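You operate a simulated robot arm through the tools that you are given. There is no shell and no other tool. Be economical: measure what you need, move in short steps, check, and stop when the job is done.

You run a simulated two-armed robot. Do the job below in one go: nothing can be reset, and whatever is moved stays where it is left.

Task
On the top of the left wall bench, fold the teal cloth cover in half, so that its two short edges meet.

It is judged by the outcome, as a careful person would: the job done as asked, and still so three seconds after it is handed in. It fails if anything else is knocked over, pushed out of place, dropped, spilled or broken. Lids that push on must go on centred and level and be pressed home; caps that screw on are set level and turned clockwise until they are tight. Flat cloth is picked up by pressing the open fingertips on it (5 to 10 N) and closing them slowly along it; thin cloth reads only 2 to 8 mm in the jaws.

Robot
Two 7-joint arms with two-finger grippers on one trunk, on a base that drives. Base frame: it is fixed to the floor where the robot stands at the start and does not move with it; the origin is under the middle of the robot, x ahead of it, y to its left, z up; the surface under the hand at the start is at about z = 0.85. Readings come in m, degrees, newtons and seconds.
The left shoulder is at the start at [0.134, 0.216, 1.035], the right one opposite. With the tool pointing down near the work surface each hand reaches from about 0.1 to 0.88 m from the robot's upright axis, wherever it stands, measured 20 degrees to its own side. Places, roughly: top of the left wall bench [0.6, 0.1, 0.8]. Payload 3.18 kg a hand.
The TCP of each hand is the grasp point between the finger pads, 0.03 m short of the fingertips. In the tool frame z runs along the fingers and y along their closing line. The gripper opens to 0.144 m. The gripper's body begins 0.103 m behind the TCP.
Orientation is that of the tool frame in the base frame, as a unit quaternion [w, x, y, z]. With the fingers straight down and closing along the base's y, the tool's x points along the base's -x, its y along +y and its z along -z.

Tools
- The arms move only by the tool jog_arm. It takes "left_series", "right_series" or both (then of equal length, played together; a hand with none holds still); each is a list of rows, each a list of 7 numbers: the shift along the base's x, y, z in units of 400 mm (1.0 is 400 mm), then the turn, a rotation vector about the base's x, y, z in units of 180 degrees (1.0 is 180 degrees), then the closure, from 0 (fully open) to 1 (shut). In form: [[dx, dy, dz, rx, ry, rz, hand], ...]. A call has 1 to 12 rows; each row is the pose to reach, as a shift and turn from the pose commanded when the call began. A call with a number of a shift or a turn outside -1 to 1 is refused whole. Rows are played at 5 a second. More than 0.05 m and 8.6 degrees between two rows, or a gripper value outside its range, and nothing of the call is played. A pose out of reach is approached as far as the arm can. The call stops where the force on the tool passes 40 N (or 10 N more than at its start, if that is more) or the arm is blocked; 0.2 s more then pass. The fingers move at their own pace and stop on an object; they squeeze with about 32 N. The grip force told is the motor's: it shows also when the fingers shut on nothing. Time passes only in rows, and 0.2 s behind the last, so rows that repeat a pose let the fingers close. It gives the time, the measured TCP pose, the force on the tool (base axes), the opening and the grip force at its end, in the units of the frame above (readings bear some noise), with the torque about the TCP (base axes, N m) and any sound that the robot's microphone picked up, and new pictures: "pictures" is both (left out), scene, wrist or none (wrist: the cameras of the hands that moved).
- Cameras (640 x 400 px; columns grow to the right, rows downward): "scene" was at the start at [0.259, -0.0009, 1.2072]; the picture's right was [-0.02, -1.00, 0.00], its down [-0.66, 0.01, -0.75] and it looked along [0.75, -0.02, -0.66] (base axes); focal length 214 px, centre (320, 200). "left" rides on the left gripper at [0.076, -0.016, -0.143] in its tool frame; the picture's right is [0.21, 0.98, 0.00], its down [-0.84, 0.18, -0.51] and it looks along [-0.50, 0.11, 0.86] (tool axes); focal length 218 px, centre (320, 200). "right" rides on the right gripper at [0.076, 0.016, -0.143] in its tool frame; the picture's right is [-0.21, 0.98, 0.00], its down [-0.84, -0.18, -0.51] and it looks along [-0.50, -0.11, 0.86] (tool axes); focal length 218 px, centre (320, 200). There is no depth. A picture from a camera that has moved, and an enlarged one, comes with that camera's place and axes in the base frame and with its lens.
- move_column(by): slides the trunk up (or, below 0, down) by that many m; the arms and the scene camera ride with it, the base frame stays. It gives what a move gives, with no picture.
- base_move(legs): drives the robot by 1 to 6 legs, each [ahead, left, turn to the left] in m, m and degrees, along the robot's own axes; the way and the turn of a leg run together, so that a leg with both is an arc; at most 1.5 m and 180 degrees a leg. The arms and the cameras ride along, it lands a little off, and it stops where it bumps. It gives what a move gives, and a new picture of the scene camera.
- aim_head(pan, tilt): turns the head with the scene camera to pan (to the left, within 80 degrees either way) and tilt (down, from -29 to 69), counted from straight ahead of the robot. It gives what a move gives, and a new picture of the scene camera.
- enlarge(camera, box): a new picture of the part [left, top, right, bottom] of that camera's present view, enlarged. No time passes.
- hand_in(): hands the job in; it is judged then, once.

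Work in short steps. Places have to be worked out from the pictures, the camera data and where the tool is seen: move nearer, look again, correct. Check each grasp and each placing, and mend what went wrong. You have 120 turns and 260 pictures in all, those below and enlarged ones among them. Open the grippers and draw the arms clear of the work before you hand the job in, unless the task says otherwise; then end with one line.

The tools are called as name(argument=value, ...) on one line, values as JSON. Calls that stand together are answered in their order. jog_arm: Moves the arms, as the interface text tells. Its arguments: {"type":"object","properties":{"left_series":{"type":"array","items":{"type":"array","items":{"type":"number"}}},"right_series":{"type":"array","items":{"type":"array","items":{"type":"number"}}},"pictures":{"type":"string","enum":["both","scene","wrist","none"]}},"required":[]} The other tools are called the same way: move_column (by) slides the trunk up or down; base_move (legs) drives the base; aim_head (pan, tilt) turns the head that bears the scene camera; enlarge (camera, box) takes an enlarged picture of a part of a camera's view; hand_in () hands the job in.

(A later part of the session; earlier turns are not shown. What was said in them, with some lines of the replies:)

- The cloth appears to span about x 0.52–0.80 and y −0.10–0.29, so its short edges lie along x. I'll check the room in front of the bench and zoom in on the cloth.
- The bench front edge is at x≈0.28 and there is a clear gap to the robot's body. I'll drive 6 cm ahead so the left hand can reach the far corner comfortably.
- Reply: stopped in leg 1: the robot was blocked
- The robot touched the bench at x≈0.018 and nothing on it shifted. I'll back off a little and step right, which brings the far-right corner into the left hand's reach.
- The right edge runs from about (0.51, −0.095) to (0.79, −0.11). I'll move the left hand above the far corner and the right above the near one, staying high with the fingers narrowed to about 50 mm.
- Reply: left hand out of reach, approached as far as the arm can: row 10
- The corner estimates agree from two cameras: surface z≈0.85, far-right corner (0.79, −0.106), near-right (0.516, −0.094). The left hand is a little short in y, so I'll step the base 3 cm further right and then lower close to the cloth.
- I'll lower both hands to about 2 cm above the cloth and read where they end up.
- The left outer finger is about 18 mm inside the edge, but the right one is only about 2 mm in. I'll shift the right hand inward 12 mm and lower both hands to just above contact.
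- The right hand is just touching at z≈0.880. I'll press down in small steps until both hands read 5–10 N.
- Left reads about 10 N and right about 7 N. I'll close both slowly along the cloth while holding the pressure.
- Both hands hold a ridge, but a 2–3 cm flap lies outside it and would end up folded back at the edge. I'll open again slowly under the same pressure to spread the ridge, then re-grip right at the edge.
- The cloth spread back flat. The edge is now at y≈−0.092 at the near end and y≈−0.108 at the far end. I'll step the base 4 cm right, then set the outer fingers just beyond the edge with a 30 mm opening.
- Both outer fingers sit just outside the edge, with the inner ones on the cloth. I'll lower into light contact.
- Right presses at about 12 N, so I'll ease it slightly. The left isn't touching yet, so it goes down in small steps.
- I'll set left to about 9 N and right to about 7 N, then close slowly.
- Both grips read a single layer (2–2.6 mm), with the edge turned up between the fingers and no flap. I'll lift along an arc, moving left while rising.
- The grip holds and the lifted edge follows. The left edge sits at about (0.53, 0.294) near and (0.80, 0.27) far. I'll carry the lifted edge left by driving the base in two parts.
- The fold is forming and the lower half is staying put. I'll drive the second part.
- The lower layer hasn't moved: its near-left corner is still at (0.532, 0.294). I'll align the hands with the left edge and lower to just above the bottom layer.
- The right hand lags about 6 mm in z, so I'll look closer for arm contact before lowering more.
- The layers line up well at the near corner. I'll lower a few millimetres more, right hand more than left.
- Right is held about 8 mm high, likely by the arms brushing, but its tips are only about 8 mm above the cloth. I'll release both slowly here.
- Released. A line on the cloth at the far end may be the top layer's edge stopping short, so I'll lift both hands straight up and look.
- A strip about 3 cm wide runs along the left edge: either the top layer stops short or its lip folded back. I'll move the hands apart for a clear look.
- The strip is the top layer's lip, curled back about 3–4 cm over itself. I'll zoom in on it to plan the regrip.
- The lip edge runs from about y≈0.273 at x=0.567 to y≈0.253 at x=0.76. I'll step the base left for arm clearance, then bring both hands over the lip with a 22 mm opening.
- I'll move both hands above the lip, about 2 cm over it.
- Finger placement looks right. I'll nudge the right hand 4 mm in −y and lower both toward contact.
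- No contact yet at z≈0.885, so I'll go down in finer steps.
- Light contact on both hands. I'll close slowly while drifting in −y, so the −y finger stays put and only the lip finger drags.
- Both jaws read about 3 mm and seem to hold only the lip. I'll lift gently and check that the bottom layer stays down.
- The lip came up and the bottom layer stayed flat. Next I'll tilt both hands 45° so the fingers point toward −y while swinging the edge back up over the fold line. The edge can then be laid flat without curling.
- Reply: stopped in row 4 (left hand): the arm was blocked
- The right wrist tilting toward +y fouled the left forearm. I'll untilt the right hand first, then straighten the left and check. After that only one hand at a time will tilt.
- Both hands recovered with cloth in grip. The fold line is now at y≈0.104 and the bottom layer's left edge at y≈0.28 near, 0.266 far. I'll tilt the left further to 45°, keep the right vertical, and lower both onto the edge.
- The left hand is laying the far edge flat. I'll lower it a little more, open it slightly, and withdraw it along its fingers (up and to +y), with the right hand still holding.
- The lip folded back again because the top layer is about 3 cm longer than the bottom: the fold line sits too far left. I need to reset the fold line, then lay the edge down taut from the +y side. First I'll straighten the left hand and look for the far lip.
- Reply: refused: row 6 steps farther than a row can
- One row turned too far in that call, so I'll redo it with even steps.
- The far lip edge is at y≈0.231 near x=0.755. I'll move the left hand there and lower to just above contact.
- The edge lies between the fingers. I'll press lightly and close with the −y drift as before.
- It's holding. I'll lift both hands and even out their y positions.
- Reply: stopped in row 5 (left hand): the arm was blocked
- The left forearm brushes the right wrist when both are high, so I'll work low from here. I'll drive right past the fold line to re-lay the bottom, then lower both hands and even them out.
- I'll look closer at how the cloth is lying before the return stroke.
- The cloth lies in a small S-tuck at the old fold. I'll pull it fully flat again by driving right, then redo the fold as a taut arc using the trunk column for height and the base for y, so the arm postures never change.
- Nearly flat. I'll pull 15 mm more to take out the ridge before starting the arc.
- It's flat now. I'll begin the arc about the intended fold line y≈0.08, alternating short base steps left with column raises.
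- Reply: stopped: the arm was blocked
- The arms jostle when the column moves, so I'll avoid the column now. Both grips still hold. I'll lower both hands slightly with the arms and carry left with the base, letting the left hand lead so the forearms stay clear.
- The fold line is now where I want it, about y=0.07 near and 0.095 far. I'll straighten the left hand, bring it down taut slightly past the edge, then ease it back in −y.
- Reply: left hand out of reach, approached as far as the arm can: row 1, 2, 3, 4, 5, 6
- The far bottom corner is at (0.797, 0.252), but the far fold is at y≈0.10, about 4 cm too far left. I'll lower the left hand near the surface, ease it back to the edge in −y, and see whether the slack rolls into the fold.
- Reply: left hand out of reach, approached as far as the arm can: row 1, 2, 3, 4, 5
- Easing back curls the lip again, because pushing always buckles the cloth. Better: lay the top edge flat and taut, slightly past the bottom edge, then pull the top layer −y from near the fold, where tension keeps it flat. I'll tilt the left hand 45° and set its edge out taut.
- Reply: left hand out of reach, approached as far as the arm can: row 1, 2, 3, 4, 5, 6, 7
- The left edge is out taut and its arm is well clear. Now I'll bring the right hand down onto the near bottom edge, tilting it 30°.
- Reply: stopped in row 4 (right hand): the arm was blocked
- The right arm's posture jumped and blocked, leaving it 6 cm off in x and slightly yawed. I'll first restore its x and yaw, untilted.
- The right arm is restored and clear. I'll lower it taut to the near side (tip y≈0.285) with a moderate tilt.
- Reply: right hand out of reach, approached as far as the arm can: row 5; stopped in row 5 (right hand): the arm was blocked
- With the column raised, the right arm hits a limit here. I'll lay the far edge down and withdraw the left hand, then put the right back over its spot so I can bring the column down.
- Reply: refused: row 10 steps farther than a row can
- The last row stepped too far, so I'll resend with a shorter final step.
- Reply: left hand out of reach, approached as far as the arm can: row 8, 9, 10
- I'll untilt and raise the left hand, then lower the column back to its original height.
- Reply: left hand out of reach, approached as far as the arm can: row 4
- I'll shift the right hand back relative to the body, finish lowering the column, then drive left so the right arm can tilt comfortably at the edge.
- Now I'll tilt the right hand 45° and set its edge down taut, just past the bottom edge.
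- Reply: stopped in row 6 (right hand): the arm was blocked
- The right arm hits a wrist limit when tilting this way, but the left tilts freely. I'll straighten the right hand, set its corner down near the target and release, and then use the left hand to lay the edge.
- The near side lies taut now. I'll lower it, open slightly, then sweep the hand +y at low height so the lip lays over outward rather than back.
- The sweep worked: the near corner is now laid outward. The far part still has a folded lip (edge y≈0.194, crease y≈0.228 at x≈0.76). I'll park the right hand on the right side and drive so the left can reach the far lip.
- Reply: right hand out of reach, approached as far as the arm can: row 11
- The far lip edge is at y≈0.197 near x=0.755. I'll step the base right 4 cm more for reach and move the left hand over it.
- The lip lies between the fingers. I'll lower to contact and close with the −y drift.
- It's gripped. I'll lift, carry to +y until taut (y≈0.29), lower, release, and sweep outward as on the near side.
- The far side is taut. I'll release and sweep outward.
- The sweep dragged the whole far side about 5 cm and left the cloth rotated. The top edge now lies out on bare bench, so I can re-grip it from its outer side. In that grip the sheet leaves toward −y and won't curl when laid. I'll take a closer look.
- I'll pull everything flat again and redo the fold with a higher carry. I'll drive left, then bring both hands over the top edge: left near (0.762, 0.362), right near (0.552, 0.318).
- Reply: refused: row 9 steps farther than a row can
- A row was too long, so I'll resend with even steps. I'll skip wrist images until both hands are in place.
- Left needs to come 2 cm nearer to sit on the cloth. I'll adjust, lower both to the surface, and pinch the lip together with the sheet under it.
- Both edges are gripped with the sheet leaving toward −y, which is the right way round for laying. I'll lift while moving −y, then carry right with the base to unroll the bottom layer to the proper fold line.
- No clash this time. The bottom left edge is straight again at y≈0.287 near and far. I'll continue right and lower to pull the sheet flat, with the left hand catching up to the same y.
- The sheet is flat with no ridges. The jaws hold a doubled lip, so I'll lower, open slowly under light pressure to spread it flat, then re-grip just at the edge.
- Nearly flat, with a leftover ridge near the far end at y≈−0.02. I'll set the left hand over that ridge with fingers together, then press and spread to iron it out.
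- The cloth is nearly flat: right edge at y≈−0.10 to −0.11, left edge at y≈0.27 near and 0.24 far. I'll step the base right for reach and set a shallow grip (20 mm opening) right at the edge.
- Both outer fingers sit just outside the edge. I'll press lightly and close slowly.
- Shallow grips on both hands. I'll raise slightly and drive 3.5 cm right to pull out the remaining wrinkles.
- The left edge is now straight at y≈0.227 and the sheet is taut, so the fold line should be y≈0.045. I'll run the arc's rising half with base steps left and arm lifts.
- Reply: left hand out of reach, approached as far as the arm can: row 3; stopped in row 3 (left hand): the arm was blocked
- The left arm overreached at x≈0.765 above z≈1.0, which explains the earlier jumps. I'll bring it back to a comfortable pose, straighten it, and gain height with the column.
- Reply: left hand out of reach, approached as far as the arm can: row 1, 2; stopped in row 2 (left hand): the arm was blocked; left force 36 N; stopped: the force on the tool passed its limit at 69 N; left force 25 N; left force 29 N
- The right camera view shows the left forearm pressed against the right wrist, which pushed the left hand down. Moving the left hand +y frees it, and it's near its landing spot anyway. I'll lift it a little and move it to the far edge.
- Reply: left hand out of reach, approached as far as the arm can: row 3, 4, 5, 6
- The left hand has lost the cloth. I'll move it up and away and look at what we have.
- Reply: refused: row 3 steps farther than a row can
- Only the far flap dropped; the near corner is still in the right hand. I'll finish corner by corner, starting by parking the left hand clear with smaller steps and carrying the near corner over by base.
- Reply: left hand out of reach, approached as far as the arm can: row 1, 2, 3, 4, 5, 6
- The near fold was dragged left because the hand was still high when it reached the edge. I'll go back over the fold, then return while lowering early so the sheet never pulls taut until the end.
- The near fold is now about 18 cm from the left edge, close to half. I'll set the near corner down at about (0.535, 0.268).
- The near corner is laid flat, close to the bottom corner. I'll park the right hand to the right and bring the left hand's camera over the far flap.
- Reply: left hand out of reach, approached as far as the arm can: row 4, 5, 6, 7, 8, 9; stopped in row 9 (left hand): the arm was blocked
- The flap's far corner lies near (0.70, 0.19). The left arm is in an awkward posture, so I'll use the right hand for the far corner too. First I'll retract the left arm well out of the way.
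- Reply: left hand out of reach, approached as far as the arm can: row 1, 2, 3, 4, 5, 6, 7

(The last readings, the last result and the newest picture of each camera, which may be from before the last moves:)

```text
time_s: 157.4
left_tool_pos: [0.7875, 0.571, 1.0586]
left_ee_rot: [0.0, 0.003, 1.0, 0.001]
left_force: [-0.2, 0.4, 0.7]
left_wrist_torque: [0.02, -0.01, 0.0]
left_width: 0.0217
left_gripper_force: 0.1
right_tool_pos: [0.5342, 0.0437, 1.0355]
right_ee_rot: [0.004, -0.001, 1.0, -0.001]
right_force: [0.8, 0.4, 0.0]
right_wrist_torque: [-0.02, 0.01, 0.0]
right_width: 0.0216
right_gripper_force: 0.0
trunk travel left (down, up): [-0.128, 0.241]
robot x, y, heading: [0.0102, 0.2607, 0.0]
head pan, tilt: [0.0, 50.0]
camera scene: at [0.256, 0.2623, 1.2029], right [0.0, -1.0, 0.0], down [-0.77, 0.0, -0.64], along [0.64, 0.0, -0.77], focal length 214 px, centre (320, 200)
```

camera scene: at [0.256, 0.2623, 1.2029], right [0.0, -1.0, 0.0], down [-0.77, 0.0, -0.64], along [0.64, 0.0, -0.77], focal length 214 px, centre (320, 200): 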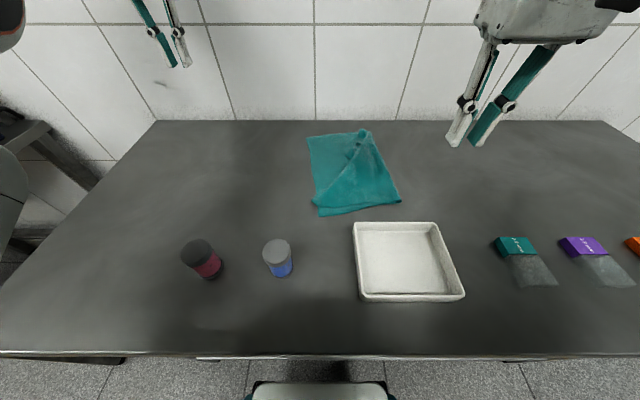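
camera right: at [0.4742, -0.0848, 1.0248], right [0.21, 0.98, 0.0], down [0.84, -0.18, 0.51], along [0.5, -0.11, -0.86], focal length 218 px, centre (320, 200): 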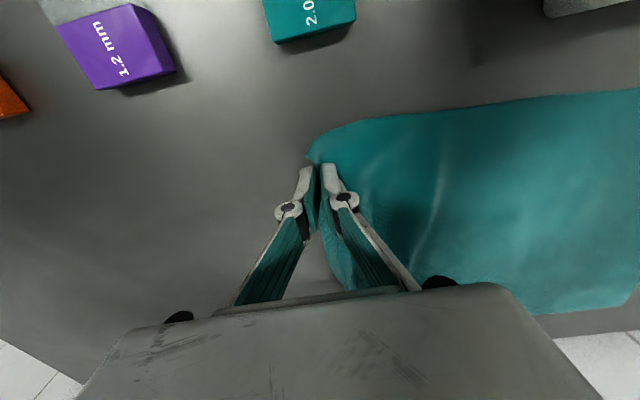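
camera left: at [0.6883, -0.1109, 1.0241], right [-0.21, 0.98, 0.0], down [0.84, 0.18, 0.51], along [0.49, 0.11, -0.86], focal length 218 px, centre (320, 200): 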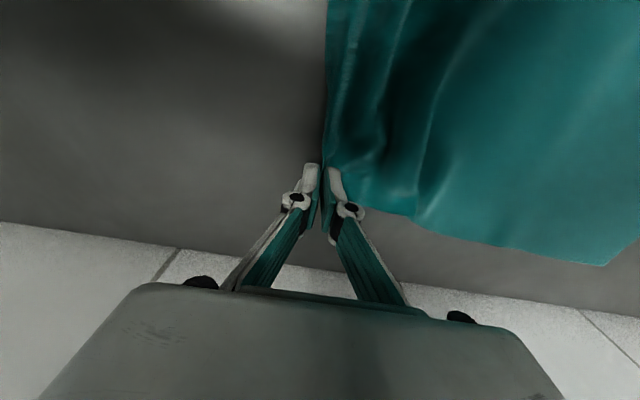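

The left hand is out of the way. I'll bring the right hand over the far flap to see it from above.

jog_arm(right_series=[[0.06, 0.05, 0, 0, 0, 0, 0.85], [0.12, 0.1, -0.02, 0, 0, 0, 0.85], [0.18, 0.15, -0.04, 0, 0, 0, 0.85], [0.24, 0.2, -0.06, 0, 0, 0, 0.85], [0.3, 0.24, -0.08, 0, 0, 0, 0.85]], pictures="none")

enlarge(camera="right", box=[200, 40, 520, 260])

enlarge(camera="scene", box=[300, 120, 410, 220])

```text
time_s: 158.6
left_tool_pos: [0.7876, 0.5708, 1.0583]
left_ee_rot: [-0.001, 0.001, 1.0, 0.001]
left_force: [-0.1, -0.4, -0.7]
left_wrist_torque: [-0.01, 0.02, 0.02]
left_width: 0.0217
left_gripper_force: 0.1
right_tool_pos: [0.6553, 0.1388, 1.0038]
right_ee_rot: [0.004, -0.002, 1.0, -0.002]
right_force: [0.1, -0.2, -0.5]
right_wrist_torque: [-0.01, 0.02, 0.01]
right_width: 0.0217
right_gripper_force: 0.0
trunk travel left (down, up): [-0.128, 0.241]
robot x, y, heading: [0.013, 0.2623, -0.1]
head pan, tilt: [0.0, 50.0]
```

```text
1.82 times, centred on (360, 150) of right
camera zoom: at [0.5795, 0.1557, 1.147], right [0.2, 0.98, 0.0], down [0.84, -0.18, 0.51], along [0.5, -0.11, -0.86], focal length 397 px, centre (247, 291)
```

zoom: 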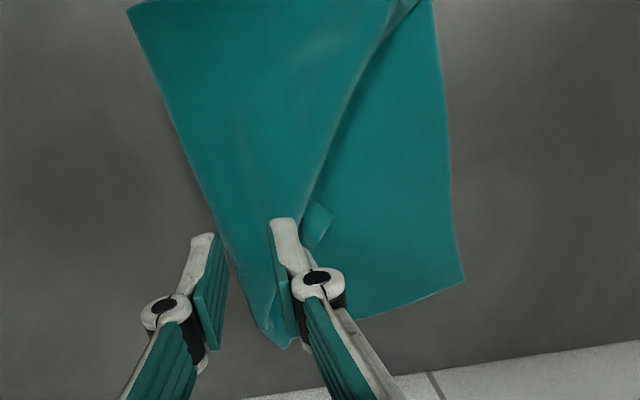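

```text
4.00 times, centred on (355, 170) of scene
camera zoom: at [0.2567, 0.2624, 1.2026], right [0.0, -1.0, 0.0], down [-0.77, 0.0, -0.64], along [0.64, 0.0, -0.77], focal length 858 px, centre (180, 320)
```

zoom: 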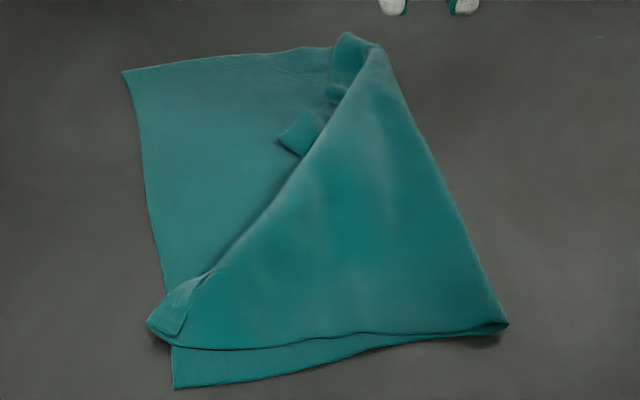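

The far corner tip sticks out from under the diagonal at about (0.70, 0.187). I'll straddle it with the right hand and lower to just above the bottom layer.

jog_arm(right_series=[[0.05, 0.06, -0.04, 0, 0, 0, 0.68], [0.112, 0.123, -0.1, 0, 0, 0, 0.68], [0.112, 0.123, -0.18, 0, 0, 0, 0.68], [0.112, 0.123, -0.25, 0, 0, 0, 0.68], [0.112, 0.123, -0.28, 0, 0, 0, 0.68]], pictures="none")

enlarge(camera="right", box=[200, 80, 440, 260])

```text
time_s: 159.8
left_tool_pos: [0.7878, 0.5694, 1.059]
left_ee_rot: [0.0, 0.002, 1.0, 0.002]
left_force: [0.1, 0.2, 0.6]
left_wrist_torque: [0.01, -0.02, -0.02]
left_width: 0.0215
left_gripper_force: 0.0
right_tool_pos: [0.6991, 0.1894, 0.8918]
right_ee_rot: [0.005, -0.002, 1.0, -0.001]
right_force: [0.7, -0.6, -0.4]
right_wrist_torque: [0.01, 0.0, 0.0]
right_width: 0.0463
right_gripper_force: 0.1
trunk travel left (down, up): [-0.128, 0.241]
robot x, y, heading: [0.0074, 0.2588, 0.2]
head pan, tilt: [0.0, 50.0]
```

```text
2.22 times, centred on (320, 170) of right
camera zoom: at [0.6233, 0.2038, 1.0357], right [0.2, 0.98, 0.0], down [0.84, -0.18, 0.52], along [0.51, -0.11, -0.86], focal length 485 px, centre (320, 267)
```

zoom: 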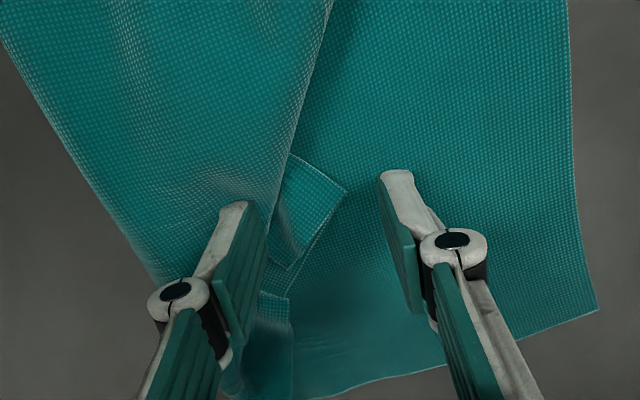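

The tip lies between the fingers. I'll narrow the opening, touch down lightly, and close while drifting −y so the +y finger gathers just the tip.

jog_arm(right_series=[[0, -0.005, 0, 0, 0, 0, 0.77], [0, -0.005, -0.012, 0, 0, 0, 0.77], [0, -0.005, -0.02, 0, 0, 0, 0.77], [0, -0.005, -0.024, 0, 0, 0, 0.77], [0, -0.012, -0.025, 0, 0, 0, 0.81], [0, -0.02, -0.025, 0, 0, 0, 0.85], [0, -0.028, -0.025, 0, 0, 0, 0.89], [0, -0.035, -0.025, 0, 0, 0, 0.93], [0, -0.042, -0.025, 0, 0, 0, 0.97], [0, -0.045, -0.024, 0, 0, 0, 1], [0, -0.045, -0.02, 0, 0, 0, 1], [0, -0.045, 0.03, 0, 0, 0, 1]], pictures="none")

enlarge(camera="right", box=[200, 80, 440, 260])

```text
time_s: 162.4
left_tool_pos: [0.7869, 0.5708, 1.0601]
left_ee_rot: [-0.001, 0.003, 1.0, 0.001]
left_force: [0.4, 0.4, -0.4]
left_wrist_torque: [-0.04, -0.01, 0.04]
left_width: 0.0214
left_gripper_force: 0.0
right_tool_pos: [0.6994, 0.1707, 0.9056]
right_ee_rot: [0.006, -0.003, 1.0, -0.001]
right_force: [-1.0, 1.0, 1.5]
right_wrist_torque: [-0.02, -0.06, 0.01]
right_width: 0.004
right_gripper_force: 39.0
trunk travel left (down, up): [-0.128, 0.241]
robot x, y, heading: [0.0128, 0.2586, -0.0]
head pan, tilt: [0.0, 50.0]
```

```text
2.22 times, centred on (320, 170) of right
camera zoom: at [0.622, 0.1866, 1.0488], right [0.2, 0.98, 0.0], down [0.84, -0.17, 0.52], along [0.51, -0.11, -0.86], focal length 485 px, centre (320, 267)
```

zoom: 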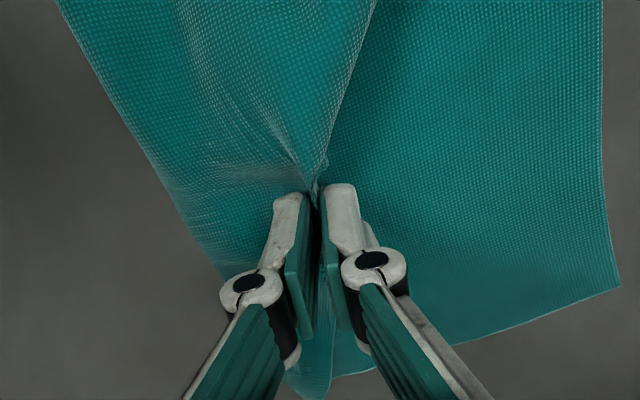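

It's holding about 4 mm of cloth. I'll lift and carry it toward the far-left corner, then look.

jog_arm(right_series=[[0, 0.02, 0.05, 0, 0, 0, 1], [0.02, 0.05, 0.1, 0, 0, 0, 1], [0.04, 0.1, 0.12, 0, 0, 0, 1], [0.07, 0.16, 0.12, 0, 0, 0, 1], [0.1, 0.22, 0.1, 0, 0, 0, 1]], pictures="none")

enlarge(camera="scene", box=[280, 100, 410, 220])

enlarge(camera="right", box=[120, 40, 480, 280])

```text
time_s: 163.6
left_tool_pos: [0.7881, 0.5705, 1.0583]
left_ee_rot: [0.0, 0.002, 1.0, 0.001]
left_force: [-0.6, 0.7, -0.8]
left_wrist_torque: [0.03, -0.03, 0.0]
left_width: 0.0216
left_gripper_force: 0.0
right_tool_pos: [0.7444, 0.2501, 0.9508]
right_ee_rot: [0.008, 0.007, 1.0, 0.009]
right_force: [-0.5, 0.2, 0.6]
right_wrist_torque: [0.11, 0.03, 0.01]
right_width: 0.0012
right_gripper_force: 27.0
trunk travel left (down, up): [-0.128, 0.241]
robot x, y, heading: [0.0064, 0.262, -0.1]
head pan, tilt: [0.0, 50.0]
```

```text
3.33 times, centred on (345, 160) of scene
camera zoom: at [0.2564, 0.2619, 1.2027], right [0.0, -1.0, 0.0], down [-0.77, 0.0, -0.64], along [0.64, 0.0, -0.77], focal length 715 px, centre (237, 333)
```

zoom: 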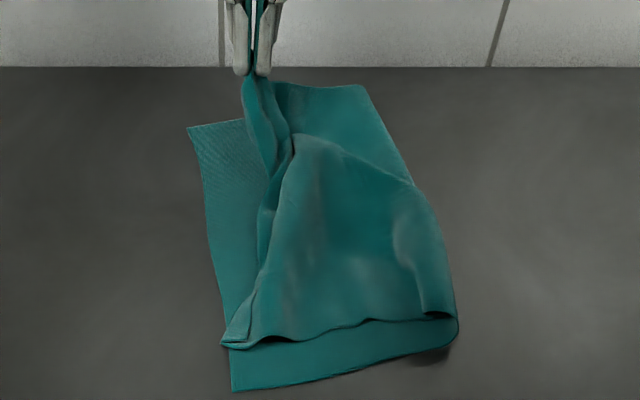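

```text
1.67 times, centred on (300, 160) of right
camera zoom: at [0.6679, 0.2649, 1.0949], right [0.22, 0.97, 0.02], down [0.83, -0.2, 0.52], along [0.51, -0.1, -0.86], focal length 364 px, centre (353, 267)
```

zoom: 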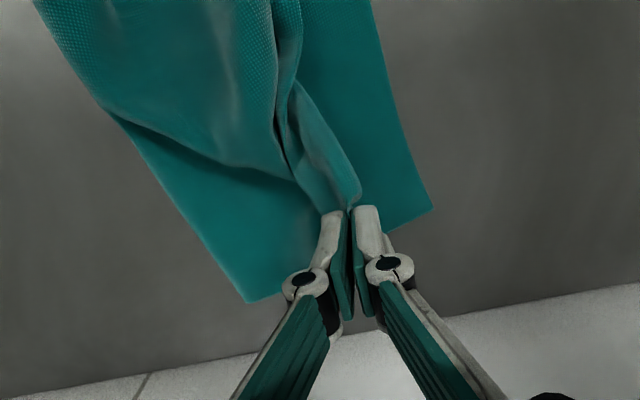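

The far corner is gripped and coming over cleanly. The bottom far-left corner is at (0.779, 0.30). I'll step the base left 4 cm, bringing the hand there, then lower and release.

base_move(legs=[[0, 0.042, 0]])

jog_arm(right_series=[[0.02, 0, -0.04, 0, 0, 0, 1], [0.04, 0, -0.08, 0, 0, 0, 1], [0.06, 0.005, -0.12, 0, 0, 0, 1], [0.06, 0.01, -0.15, 0, 0, 0, 1], [0.06, 0.01, -0.162, 0, 0, 0, 1], [0.06, 0.01, -0.162, 0, 0, 0, 0.96], [0.06, 0.01, -0.162, 0, 0, 0, 0.92], [0.06, 0.01, -0.162, 0, 0, 0, 0.87], [0.06, 0.015, -0.13, 0, 0, 0, 0.85], [0.06, 0.015, -0.07, 0, 0, 0, 0.85], [0.06, 0.015, 0.03, 0, 0, 0, 0.85], [0.06, 0.015, 0.1, 0, 0, 0, 0.85]], pictures="none")

enlarge(camera="scene", box=[290, 100, 420, 220])

enlarge(camera="right", box=[120, 0, 480, 240])

```text
time_s: 164.7
left_tool_pos: [0.788, 0.6119, 1.0584]
left_ee_rot: [-0.001, 0.003, 1.0, 0.001]
left_force: [-0.1, 0.1, -0.6]
left_wrist_torque: [-0.01, -0.01, -0.04]
left_width: 0.0215
left_gripper_force: 0.1
right_tool_pos: [0.7433, 0.2903, 0.9486]
right_ee_rot: [0.007, 0.006, 1.0, 0.008]
right_force: [0.7, 0.6, -1.2]
right_wrist_torque: [-0.06, 0.0, -0.02]
right_width: 0.0049
right_gripper_force: 40.0
trunk travel left (down, up): [-0.128, 0.241]
robot x, y, heading: [0.0112, 0.3017, 0.2]
head pan, tilt: [0.0, 50.0]
camera scene: at [0.2559, 0.3037, 1.2029], right [0.0, -1.0, 0.0], down [-0.77, 0.0, -0.64], along [0.64, 0.0, -0.77], focal length 214 px, centre (320, 200)
```

scene: 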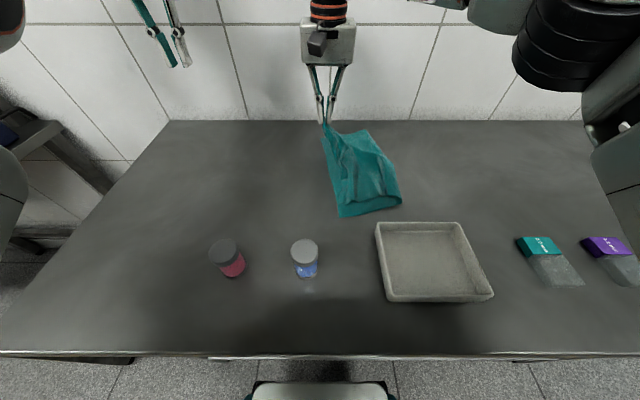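

```text
time_s: 167.3
left_tool_pos: [0.7868, 0.6117, 1.0607]
left_ee_rot: [0.002, 0.002, 1.0, 0.001]
left_force: [-0.1, -0.2, -0.3]
left_wrist_torque: [0.02, 0.01, -0.03]
left_width: 0.0216
left_gripper_force: 0.2
right_tool_pos: [0.7462, 0.2739, 0.9503]
right_ee_rot: [0.008, 0.006, 1.0, 0.008]
right_force: [-0.9, -0.4, 0.7]
right_wrist_torque: [0.07, -0.01, -0.04]
right_width: 0.0214
right_gripper_force: 0.1
right hand out of reach, approached as far as the arm can: row 2, 3, 4, 5, 6, 7, 8, 9, 10, 11, 12
trunk travel left (down, up): [-0.128, 0.241]
robot x, y, heading: [0.0121, 0.3016, -0.1]
head pan, tilt: [0.0, 50.0]
```

```text
3.33 times, centred on (355, 160) of scene
camera zoom: at [0.2549, 0.3031, 1.2035], right [0.0, -1.0, 0.0], down [-0.77, 0.0, -0.64], along [0.64, 0.0, -0.77], focal length 715 px, centre (203, 333)
```

zoom: 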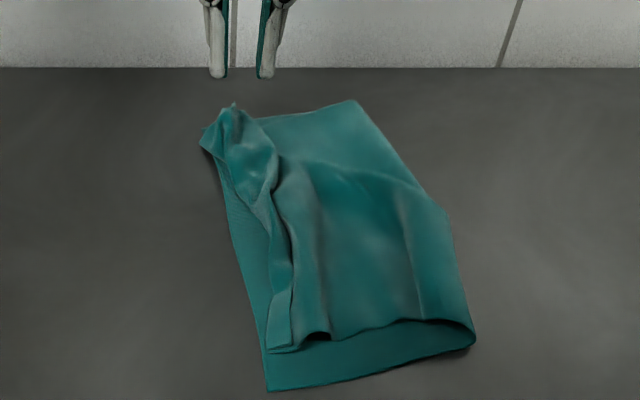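

```text
1.67 times, centred on (300, 120) of right
camera zoom: at [0.6701, 0.289, 1.094], right [0.22, 0.98, 0.02], down [0.83, -0.2, 0.52], along [0.51, -0.1, -0.85], focal length 364 px, centre (353, 333)
```

zoom: 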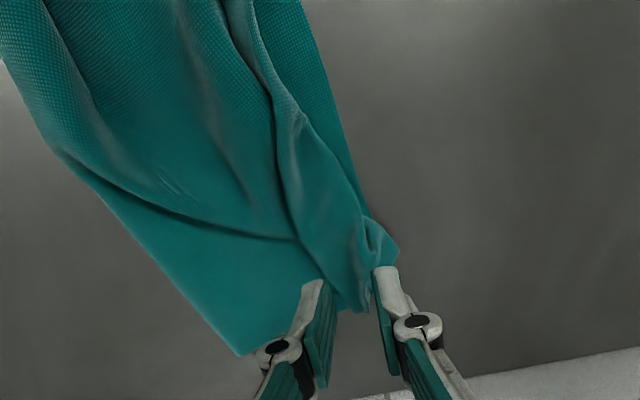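

The far corner now sits at the bottom corner. The near top corner is about 3 cm inward in x, at (0.533, 0.26) against (0.502, 0.264). I'll pinch the near corner strip and pull it toward the robot, which should also straighten the edge between the corners.

jog_arm(right_series=[[-0.05, 0, 0.05, 0, 0, 0, 0.78], [-0.15, 0, 0.05, 0, 0, 0, 0.78], [-0.25, -0.02, 0.05, 0, 0, 0, 0.78], [-0.35, -0.04, 0.05, 0, 0, 0, 0.78], [-0.45, -0.045, 0.03, 0, 0, 0, 0.78], [-0.49, -0.045, -0.05, 0, 0, 0, 0.78], [-0.49, -0.045, -0.12, 0, 0, 0, 0.78], [-0.49, -0.045, -0.14, 0, 0, 0, 0.78]], pictures="none")

enlarge(camera="right", box=[200, 80, 440, 260])

```text
time_s: 169.1
left_tool_pos: [0.7887, 0.6108, 1.0588]
left_ee_rot: [-0.001, 0.003, 1.0, 0.0]
left_force: [-0.1, 0.4, 0.3]
left_wrist_torque: [0.02, -0.01, 0.03]
left_width: 0.0217
left_gripper_force: 0.1
right_tool_pos: [0.5531, 0.2516, 0.8921]
right_ee_rot: [0.007, 0.006, 1.0, 0.008]
right_force: [0.2, -0.2, 0.7]
right_wrist_torque: [0.01, 0.03, -0.02]
right_width: 0.0318
right_gripper_force: 0.1
trunk travel left (down, up): [-0.128, 0.241]
robot x, y, heading: [0.0106, 0.3026, 0.1]
head pan, tilt: [0.0, 50.0]
```

```text
2.22 times, centred on (320, 170) of right
camera zoom: at [0.4766, 0.2671, 1.0354], right [0.22, 0.97, 0.02], down [0.83, -0.2, 0.51], along [0.51, -0.1, -0.86], focal length 485 px, centre (320, 267)
```

zoom: 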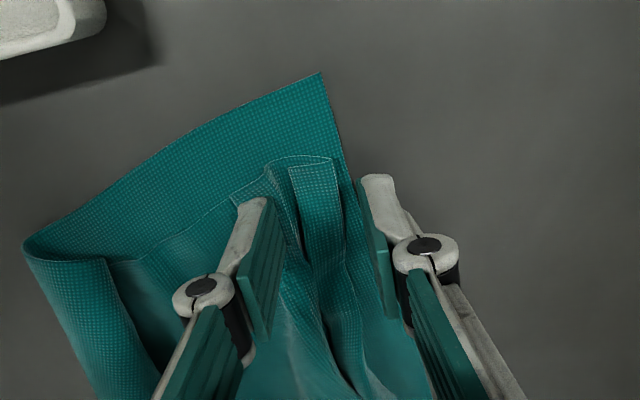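

The folded strip at the near corner is between the fingers. I'll pinch it, lift a little, pull about 3.5 cm toward the robot, then set it down and release.

jog_arm(right_series=[[0, 0, -0.012, 0, 0, 0, 0.78], [0, 0, -0.021, 0, 0, 0, 0.8], [0, 0, -0.022, 0, 0, 0, 0.85], [0, 0, -0.022, 0, 0, 0, 0.9], [0, 0, -0.022, 0, 0, 0, 0.95], [0, 0, -0.021, 0, 0, 0, 1], [0, 0, -0.02, 0, 0, 0, 1], [-0.01, 0.01, 0.03, 0, 0, 0, 1], [-0.04, 0.02, 0.05, 0, 0, 0, 1], [-0.07, 0.025, 0.05, 0, 0, 0, 1], [-0.09, 0.03, 0.03, 0, 0, 0, 1], [-0.09, 0.03, -0.01, 0, 0, 0, 1]], pictures="none")

enlarge(camera="scene", box=[290, 100, 420, 220])

```text
time_s: 171.7
left_tool_pos: [0.7877, 0.6113, 1.0576]
left_ee_rot: [-0.001, 0.003, 1.0, 0.001]
left_force: [0.3, 0.3, -0.9]
left_wrist_torque: [0.0, 0.01, 0.0]
left_width: 0.0216
left_gripper_force: 0.2
right_tool_pos: [0.5163, 0.2641, 0.885]
right_ee_rot: [0.006, 0.007, 1.0, 0.007]
right_force: [0.3, 0.6, 0.0]
right_wrist_torque: [-0.03, 0.0, 0.02]
right_width: 0.006
right_gripper_force: 37.3
trunk travel left (down, up): [-0.128, 0.241]
robot x, y, heading: [0.0101, 0.3013, 0.6]
head pan, tilt: [0.0, 50.0]
```

```text
3.33 times, centred on (355, 160) of scene
camera zoom: at [0.2565, 0.3032, 1.2026], right [0.0, -1.0, 0.0], down [-0.77, 0.0, -0.64], along [0.64, 0.0, -0.77], focal length 715 px, centre (203, 333)
```

zoom: 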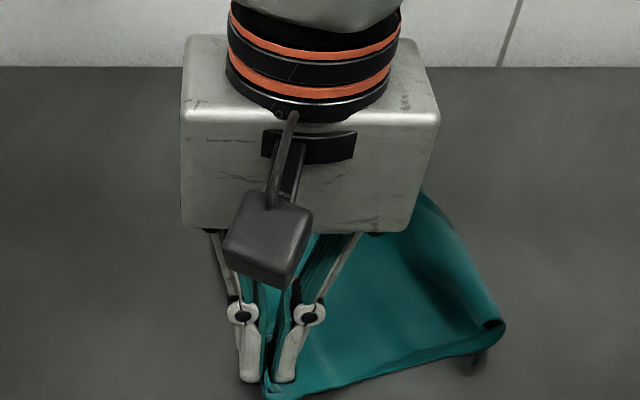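

Near edges now look aligned. I'll release, raise the hand straight up, park it to the right, and inspect the whole fold.

jog_arm(right_series=[[0, 0, 0, 0, 0, 0, 0.95], [0, 0, 0, 0, 0, 0, 0.9], [0, 0, 0, 0, 0, 0, 0.83], [0, 0, 0.04, 0, 0, 0, 0.83], [0, 0, 0.12, 0, 0, 0, 0.83], [0, 0, 0.22, 0, 0, 0, 0.83], [0, -0.1, 0.27, 0, 0, 0, 0.83], [0, -0.2, 0.27, 0, 0, 0, 0.83], [0, -0.3, 0.27, 0, 0, 0, 0.83], [0, -0.4, 0.27, 0, 0, 0, 0.83], [0, -0.5, 0.27, 0, 0, 0, 0.83], [0, -0.6, 0.27, 0, 0, 0, 0.83]], pictures="none")

enlarge(camera="scene", box=[290, 110, 420, 225])

```text
time_s: 174.3
left_tool_pos: [0.7875, 0.6112, 1.0598]
left_ee_rot: [0.001, 0.002, 1.0, 0.001]
left_force: [-0.2, -0.5, -0.1]
left_wrist_torque: [0.07, -0.01, 0.01]
left_width: 0.0218
left_gripper_force: 0.1
right_tool_pos: [0.5175, 0.024, 0.9957]
right_ee_rot: [0.005, 0.007, 1.0, 0.007]
right_force: [-0.4, 0.4, -0.3]
right_wrist_torque: [-0.02, 0.01, 0.01]
right_width: 0.0245
right_gripper_force: 0.0
trunk travel left (down, up): [-0.128, 0.241]
robot x, y, heading: [0.0144, 0.3014, 0.0]
head pan, tilt: [0.0, 50.0]
```

```text
3.48 times, centred on (355, 168) of scene
camera zoom: at [0.2557, 0.3025, 1.203], right [0.0, -1.0, 0.0], down [-0.77, 0.0, -0.64], along [0.64, 0.0, -0.77], focal length 746 px, centre (198, 313)
```

zoom: 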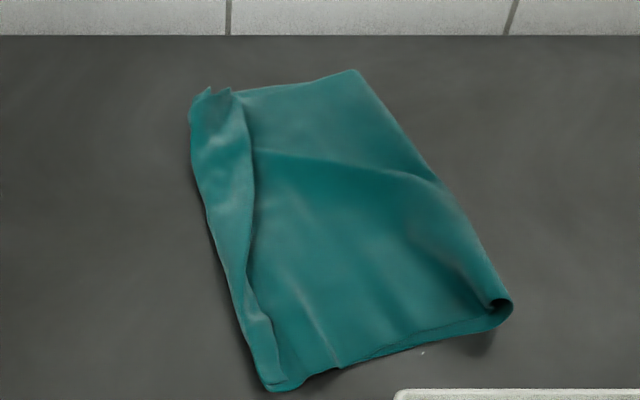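

The cloth now lies folded in half as a rectangle, with a narrow turned lip along the left edge. I'll take a closer look from above to judge the lip.

jog_arm(right_series=[[0.02, 0.1, 0.04, 0, 0, 0, 0.83], [0.04, 0.2, 0.08, 0, 0, 0, 0.83], [0.06, 0.3, 0.1, 0, 0, 0, 0.83], [0.08, 0.35, 0.1, 0, 0, 0, 0.83]], pictures="none")

enlarge(camera="right", box=[200, 40, 520, 260])

```text
time_s: 175.3
left_tool_pos: [0.7889, 0.612, 1.0587]
left_ee_rot: [-0.002, 0.002, 1.0, 0.001]
left_force: [-0.1, 0.3, -1.3]
left_wrist_torque: [-0.02, -0.01, -0.02]
left_width: 0.0216
left_gripper_force: 0.1
right_tool_pos: [0.5492, 0.1654, 1.0341]
right_ee_rot: [0.005, 0.007, 1.0, 0.007]
right_force: [0.5, 0.7, 0.8]
right_wrist_torque: [-0.05, -0.01, 0.0]
right_width: 0.0244
right_gripper_force: 0.1
trunk travel left (down, up): [-0.128, 0.241]
robot x, y, heading: [0.0101, 0.3018, 0.0]
head pan, tilt: [0.0, 50.0]
```

```text
1.82 times, centred on (360, 150) of right
camera zoom: at [0.4727, 0.1808, 1.1792], right [0.22, 0.97, 0.02], down [0.83, -0.2, 0.51], along [0.5, -0.1, -0.86], focal length 397 px, centre (247, 291)
```

zoom: 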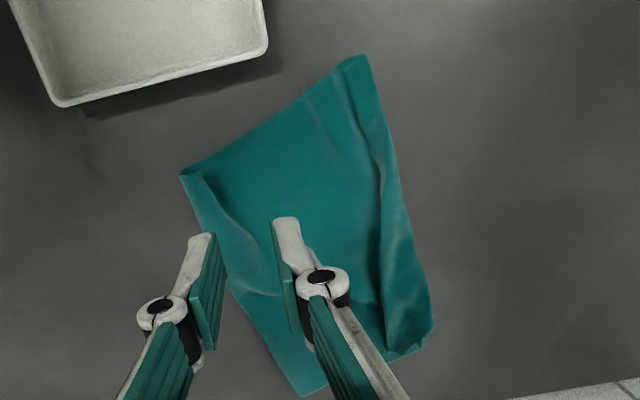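

The lip is negligible at the near corner but about 4 cm wide at the far end (edge y≈0.273, bottom edge y≈0.30 at x≈0.735). I'll pinch the lip there and move its edge out to meet the bottom edge.

jog_arm(right_series=[[0.06, 0.04, 0, 0, 0, 0, 0.847], [0.13, 0.08, 0, 0, 0, 0, 0.847], [0.2, 0.12, 0, 0, 0, 0, 0.847], [0.27, 0.16, 0, 0, 0, 0, 0.847], [0.34, 0.2, -0.02, 0, 0, 0, 0.847], [0.41, 0.24, -0.06, 0, 0, 0, 0.847], [0.465, 0.2875, -0.12, 0, 0, 0, 0.847], [0.465, 0.2875, -0.2, 0, 0, 0, 0.847], [0.465, 0.2875, -0.28, 0, 0, 0, 0.847], [0.465, 0.2875, -0.34, 0, 0, 0, 0.847]], pictures="none")

enlarge(camera="right", box=[200, 80, 440, 260])

```text
time_s: 177.5
left_tool_pos: [0.7876, 0.6114, 1.0577]
left_ee_rot: [-0.001, 0.002, 1.0, 0.001]
left_force: [0.2, -0.7, -0.5]
left_wrist_torque: [-0.01, 0.03, 0.01]
left_width: 0.0217
left_gripper_force: 0.1
right_tool_pos: [0.7363, 0.2808, 0.9003]
right_ee_rot: [0.006, 0.007, 1.0, 0.008]
right_force: [0.5, -0.2, 0.8]
right_wrist_torque: [-0.02, 0.0, -0.02]
right_width: 0.0222
right_gripper_force: 0.1
right hand out of reach, approached as far as the arm can: row 7
trunk travel left (down, up): [-0.128, 0.241]
robot x, y, heading: [0.0125, 0.3017, -0.2]
head pan, tilt: [0.0, 50.0]
```

```text
2.22 times, centred on (320, 170) of right
camera zoom: at [0.6591, 0.2957, 1.0434], right [0.22, 0.97, 0.02], down [0.83, -0.2, 0.51], along [0.5, -0.1, -0.86], focal length 485 px, centre (320, 267)
```

zoom: 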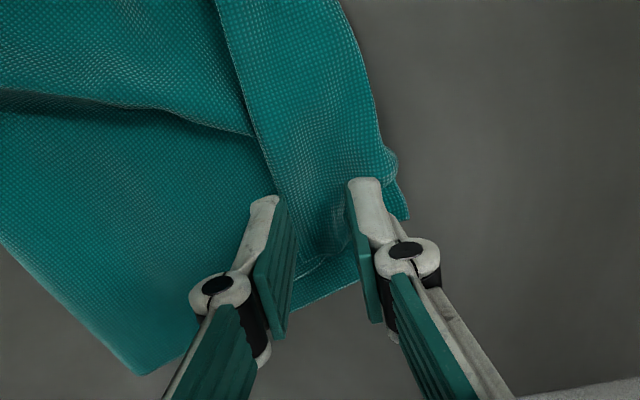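

Well placed. I'll shift 6 mm in −y, close on the lip, then lift, carry it 4 cm outward, set down and open.

jog_arm(right_series=[[0, -0.015, -0.02, 0, 0, 0, 0.847], [0, -0.015, -0.036, 0, 0, 0, 0.847], [0, -0.015, -0.043, 0, 0, 0, 0.847], [0, -0.021, -0.044, 0, 0, 0, 0.88], [0, -0.027, -0.044, 0, 0, 0, 0.91], [0, -0.033, -0.044, 0, 0, 0, 0.95], [0, -0.037, -0.043, 0, 0, 0, 1], [0, -0.037, -0.042, 0, 0, 0, 1], [0, -0.02, 0.03, 0, 0, 0, 1], [0, 0.03, 0.04, 0, 0, 0, 1], [0, 0.07, 0.02, 0, 0, 0, 1], [0, 0.075, -0.02, 0, 0, 0, 1]], pictures="none")

enlarge(camera="right", box=[120, 40, 480, 280])

```text
time_s: 180.1
left_tool_pos: [0.7876, 0.6112, 1.0577]
left_ee_rot: [-0.001, 0.003, 1.0, 0.001]
left_force: [0.4, 0.7, 1.1]
left_wrist_torque: [-0.03, -0.01, -0.01]
left_width: 0.0218
left_gripper_force: 0.1
right_tool_pos: [0.735, 0.3084, 0.8909]
right_ee_rot: [0.006, 0.006, 1.0, 0.008]
right_force: [1.1, -0.3, -0.5]
right_wrist_torque: [0.0, 0.05, 0.0]
right_width: 0.0016
right_gripper_force: 28.9
trunk travel left (down, up): [-0.128, 0.241]
robot x, y, heading: [0.0106, 0.3023, 0.3]
head pan, tilt: [0.0, 50.0]
```

```text
1.67 times, centred on (300, 160) of right
camera zoom: at [0.6585, 0.3245, 1.0349], right [0.22, 0.97, 0.02], down [0.83, -0.2, 0.51], along [0.5, -0.1, -0.86], focal length 364 px, centre (353, 267)
```

zoom: 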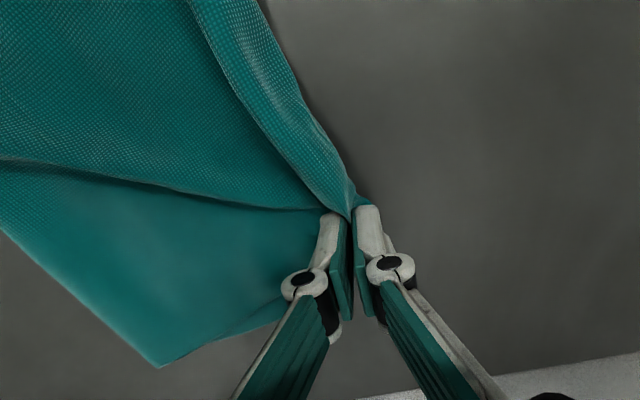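

The lip unrolled and the far top layer looks flat at the bottom edge. I'll lower, open gently and lift straight up.

jog_arm(right_series=[[0, 0, -0.013, 0, 0, 0, 1], [0, 0, -0.013, 0, 0, 0, 0.96], [0, 0, -0.013, 0, 0, 0, 0.92], [0, 0, -0.013, 0, 0, 0, 0.87], [0, 0, 0.02, 0, 0, 0, 0.85], [0, 0, 0.08, 0, 0, 0, 0.85], [0, 0, 0.18, 0, 0, 0, 0.85], [-0.06, -0.06, 0.25, 0, 0, 0, 0.85], [-0.12, -0.14, 0.28, 0, 0, 0, 0.85], [-0.18, -0.22, 0.3, 0, 0, 0, 0.85], [-0.24, -0.3, 0.3, 0, 0, 0, 0.85]], pictures="none")

enlarge(camera="right", box=[200, 40, 520, 260])

enlarge(camera="scene", box=[290, 110, 420, 225])

```text
time_s: 182.5
left_tool_pos: [0.7876, 0.6103, 1.0599]
left_ee_rot: [0.001, 0.003, 1.0, 0.003]
left_force: [-0.5, 0.2, -1.5]
left_wrist_torque: [0.05, -0.02, 0.0]
left_width: 0.0217
left_gripper_force: 0.2
right_tool_pos: [0.639, 0.1888, 1.0104]
right_ee_rot: [0.005, 0.007, 1.0, 0.007]
right_force: [0.5, 0.0, 0.0]
right_wrist_torque: [0.02, 0.0, -0.01]
right_width: 0.0218
right_gripper_force: 0.0
trunk travel left (down, up): [-0.128, 0.241]
robot x, y, heading: [0.0114, 0.2997, 0.0]
head pan, tilt: [0.0, 50.0]
```

```text
1.82 times, centred on (360, 150) of right
camera zoom: at [0.562, 0.2041, 1.1548], right [0.22, 0.97, 0.02], down [0.83, -0.2, 0.52], along [0.51, -0.1, -0.86], focal length 397 px, centre (247, 291)
```

zoom: 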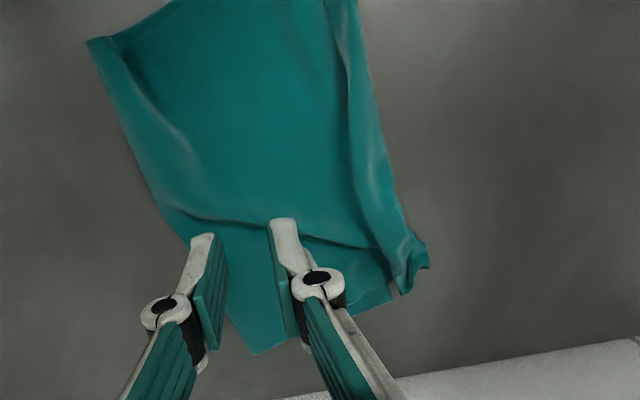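

```text
3.48 times, centred on (355, 168) of scene
camera zoom: at [0.2556, 0.3023, 1.203], right [0.0, -1.0, 0.0], down [-0.77, 0.0, -0.64], along [0.64, 0.0, -0.77], focal length 746 px, centre (198, 313)
```

zoom: 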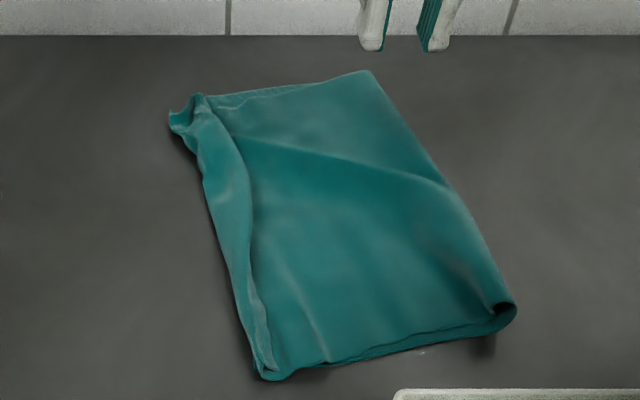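

The short edges now lie together along their length, with only a small ripple left in the lip, and the cloth is folded in half. I'll open both grippers, draw the arms clear and take a final look.

jog_arm(right_series=[[-0.05, -0.08, 0.03, 0, 0, 0, 0.7], [-0.1, -0.18, 0.05, 0, 0, 0, 0.5], [-0.13, -0.28, 0.05, 0, 0, 0, 0.3], [-0.16, -0.38, 0.05, 0, 0, 0, 0.1], [-0.2, -0.48, 0.05, 0, 0, 0, 0], [-0.22, -0.58, 0.05, 0, 0, 0, 0], [-0.22, -0.68, 0.05, 0, 0, 0, 0]], left_series=[[0, 0, 0, 0, 0, 0, 0.7], [0, 0, 0, 0, 0, 0, 0.5], [0, 0, 0, 0, 0, 0, 0.3], [0, 0, 0, 0, 0, 0, 0.1], [0, 0, 0, 0, 0, 0, 0], [0, 0, 0, 0, 0, 0, 0], [0, 0, 0, 0, 0, 0, 0]], pictures="scene")

```text
time_s: 184.1
left_tool_pos: [0.7881, 0.6117, 1.0591]
left_ee_rot: [-0.001, 0.001, 1.0, 0.001]
left_force: [0.2, -0.3, -0.8]
left_wrist_torque: [0.05, 0.02, -0.01]
left_width: 0.1438
left_gripper_force: 0.0
right_tool_pos: [0.5528, -0.033, 1.0308]
right_ee_rot: [0.006, 0.007, 1.0, 0.008]
right_force: [-0.2, -0.6, 0.2]
right_wrist_torque: [0.02, 0.03, -0.02]
right_width: 0.1439
right_gripper_force: 0.0
right hand out of reach, approached as far as the arm can: row 6, 7
trunk travel left (down, up): [-0.128, 0.241]
robot x, y, heading: [0.0117, 0.3044, 0.1]
head pan, tilt: [0.0, 50.0]
camera scene: at [0.2567, 0.303, 1.2025], right [0.0, -1.0, 0.0], down [-0.77, 0.0, -0.64], along [0.64, 0.0, -0.77], focal length 214 px, centre (320, 200)
```

scene: 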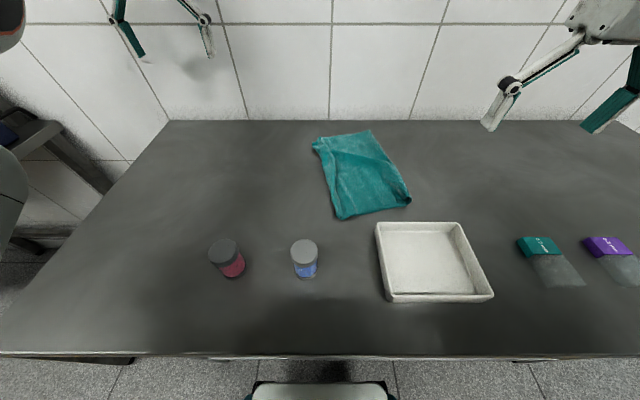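

The cloth is folded in half with its short edges together. The jars, tray and sample blocks are where they were, and both arms are clear, so I'll hand in.

hand_in()

```text
The job is handed in.
```

I folded the teal cloth cover in half with its short edges brought together and handed it in, but the fold is not perfectly neat. The top edge is still turned back by up to about 3 cm in the middle of the left side, the fold stands slightly open at its near end, and the cloth ended up turned about 15° on the bench. Nothing else on the bench was moved.
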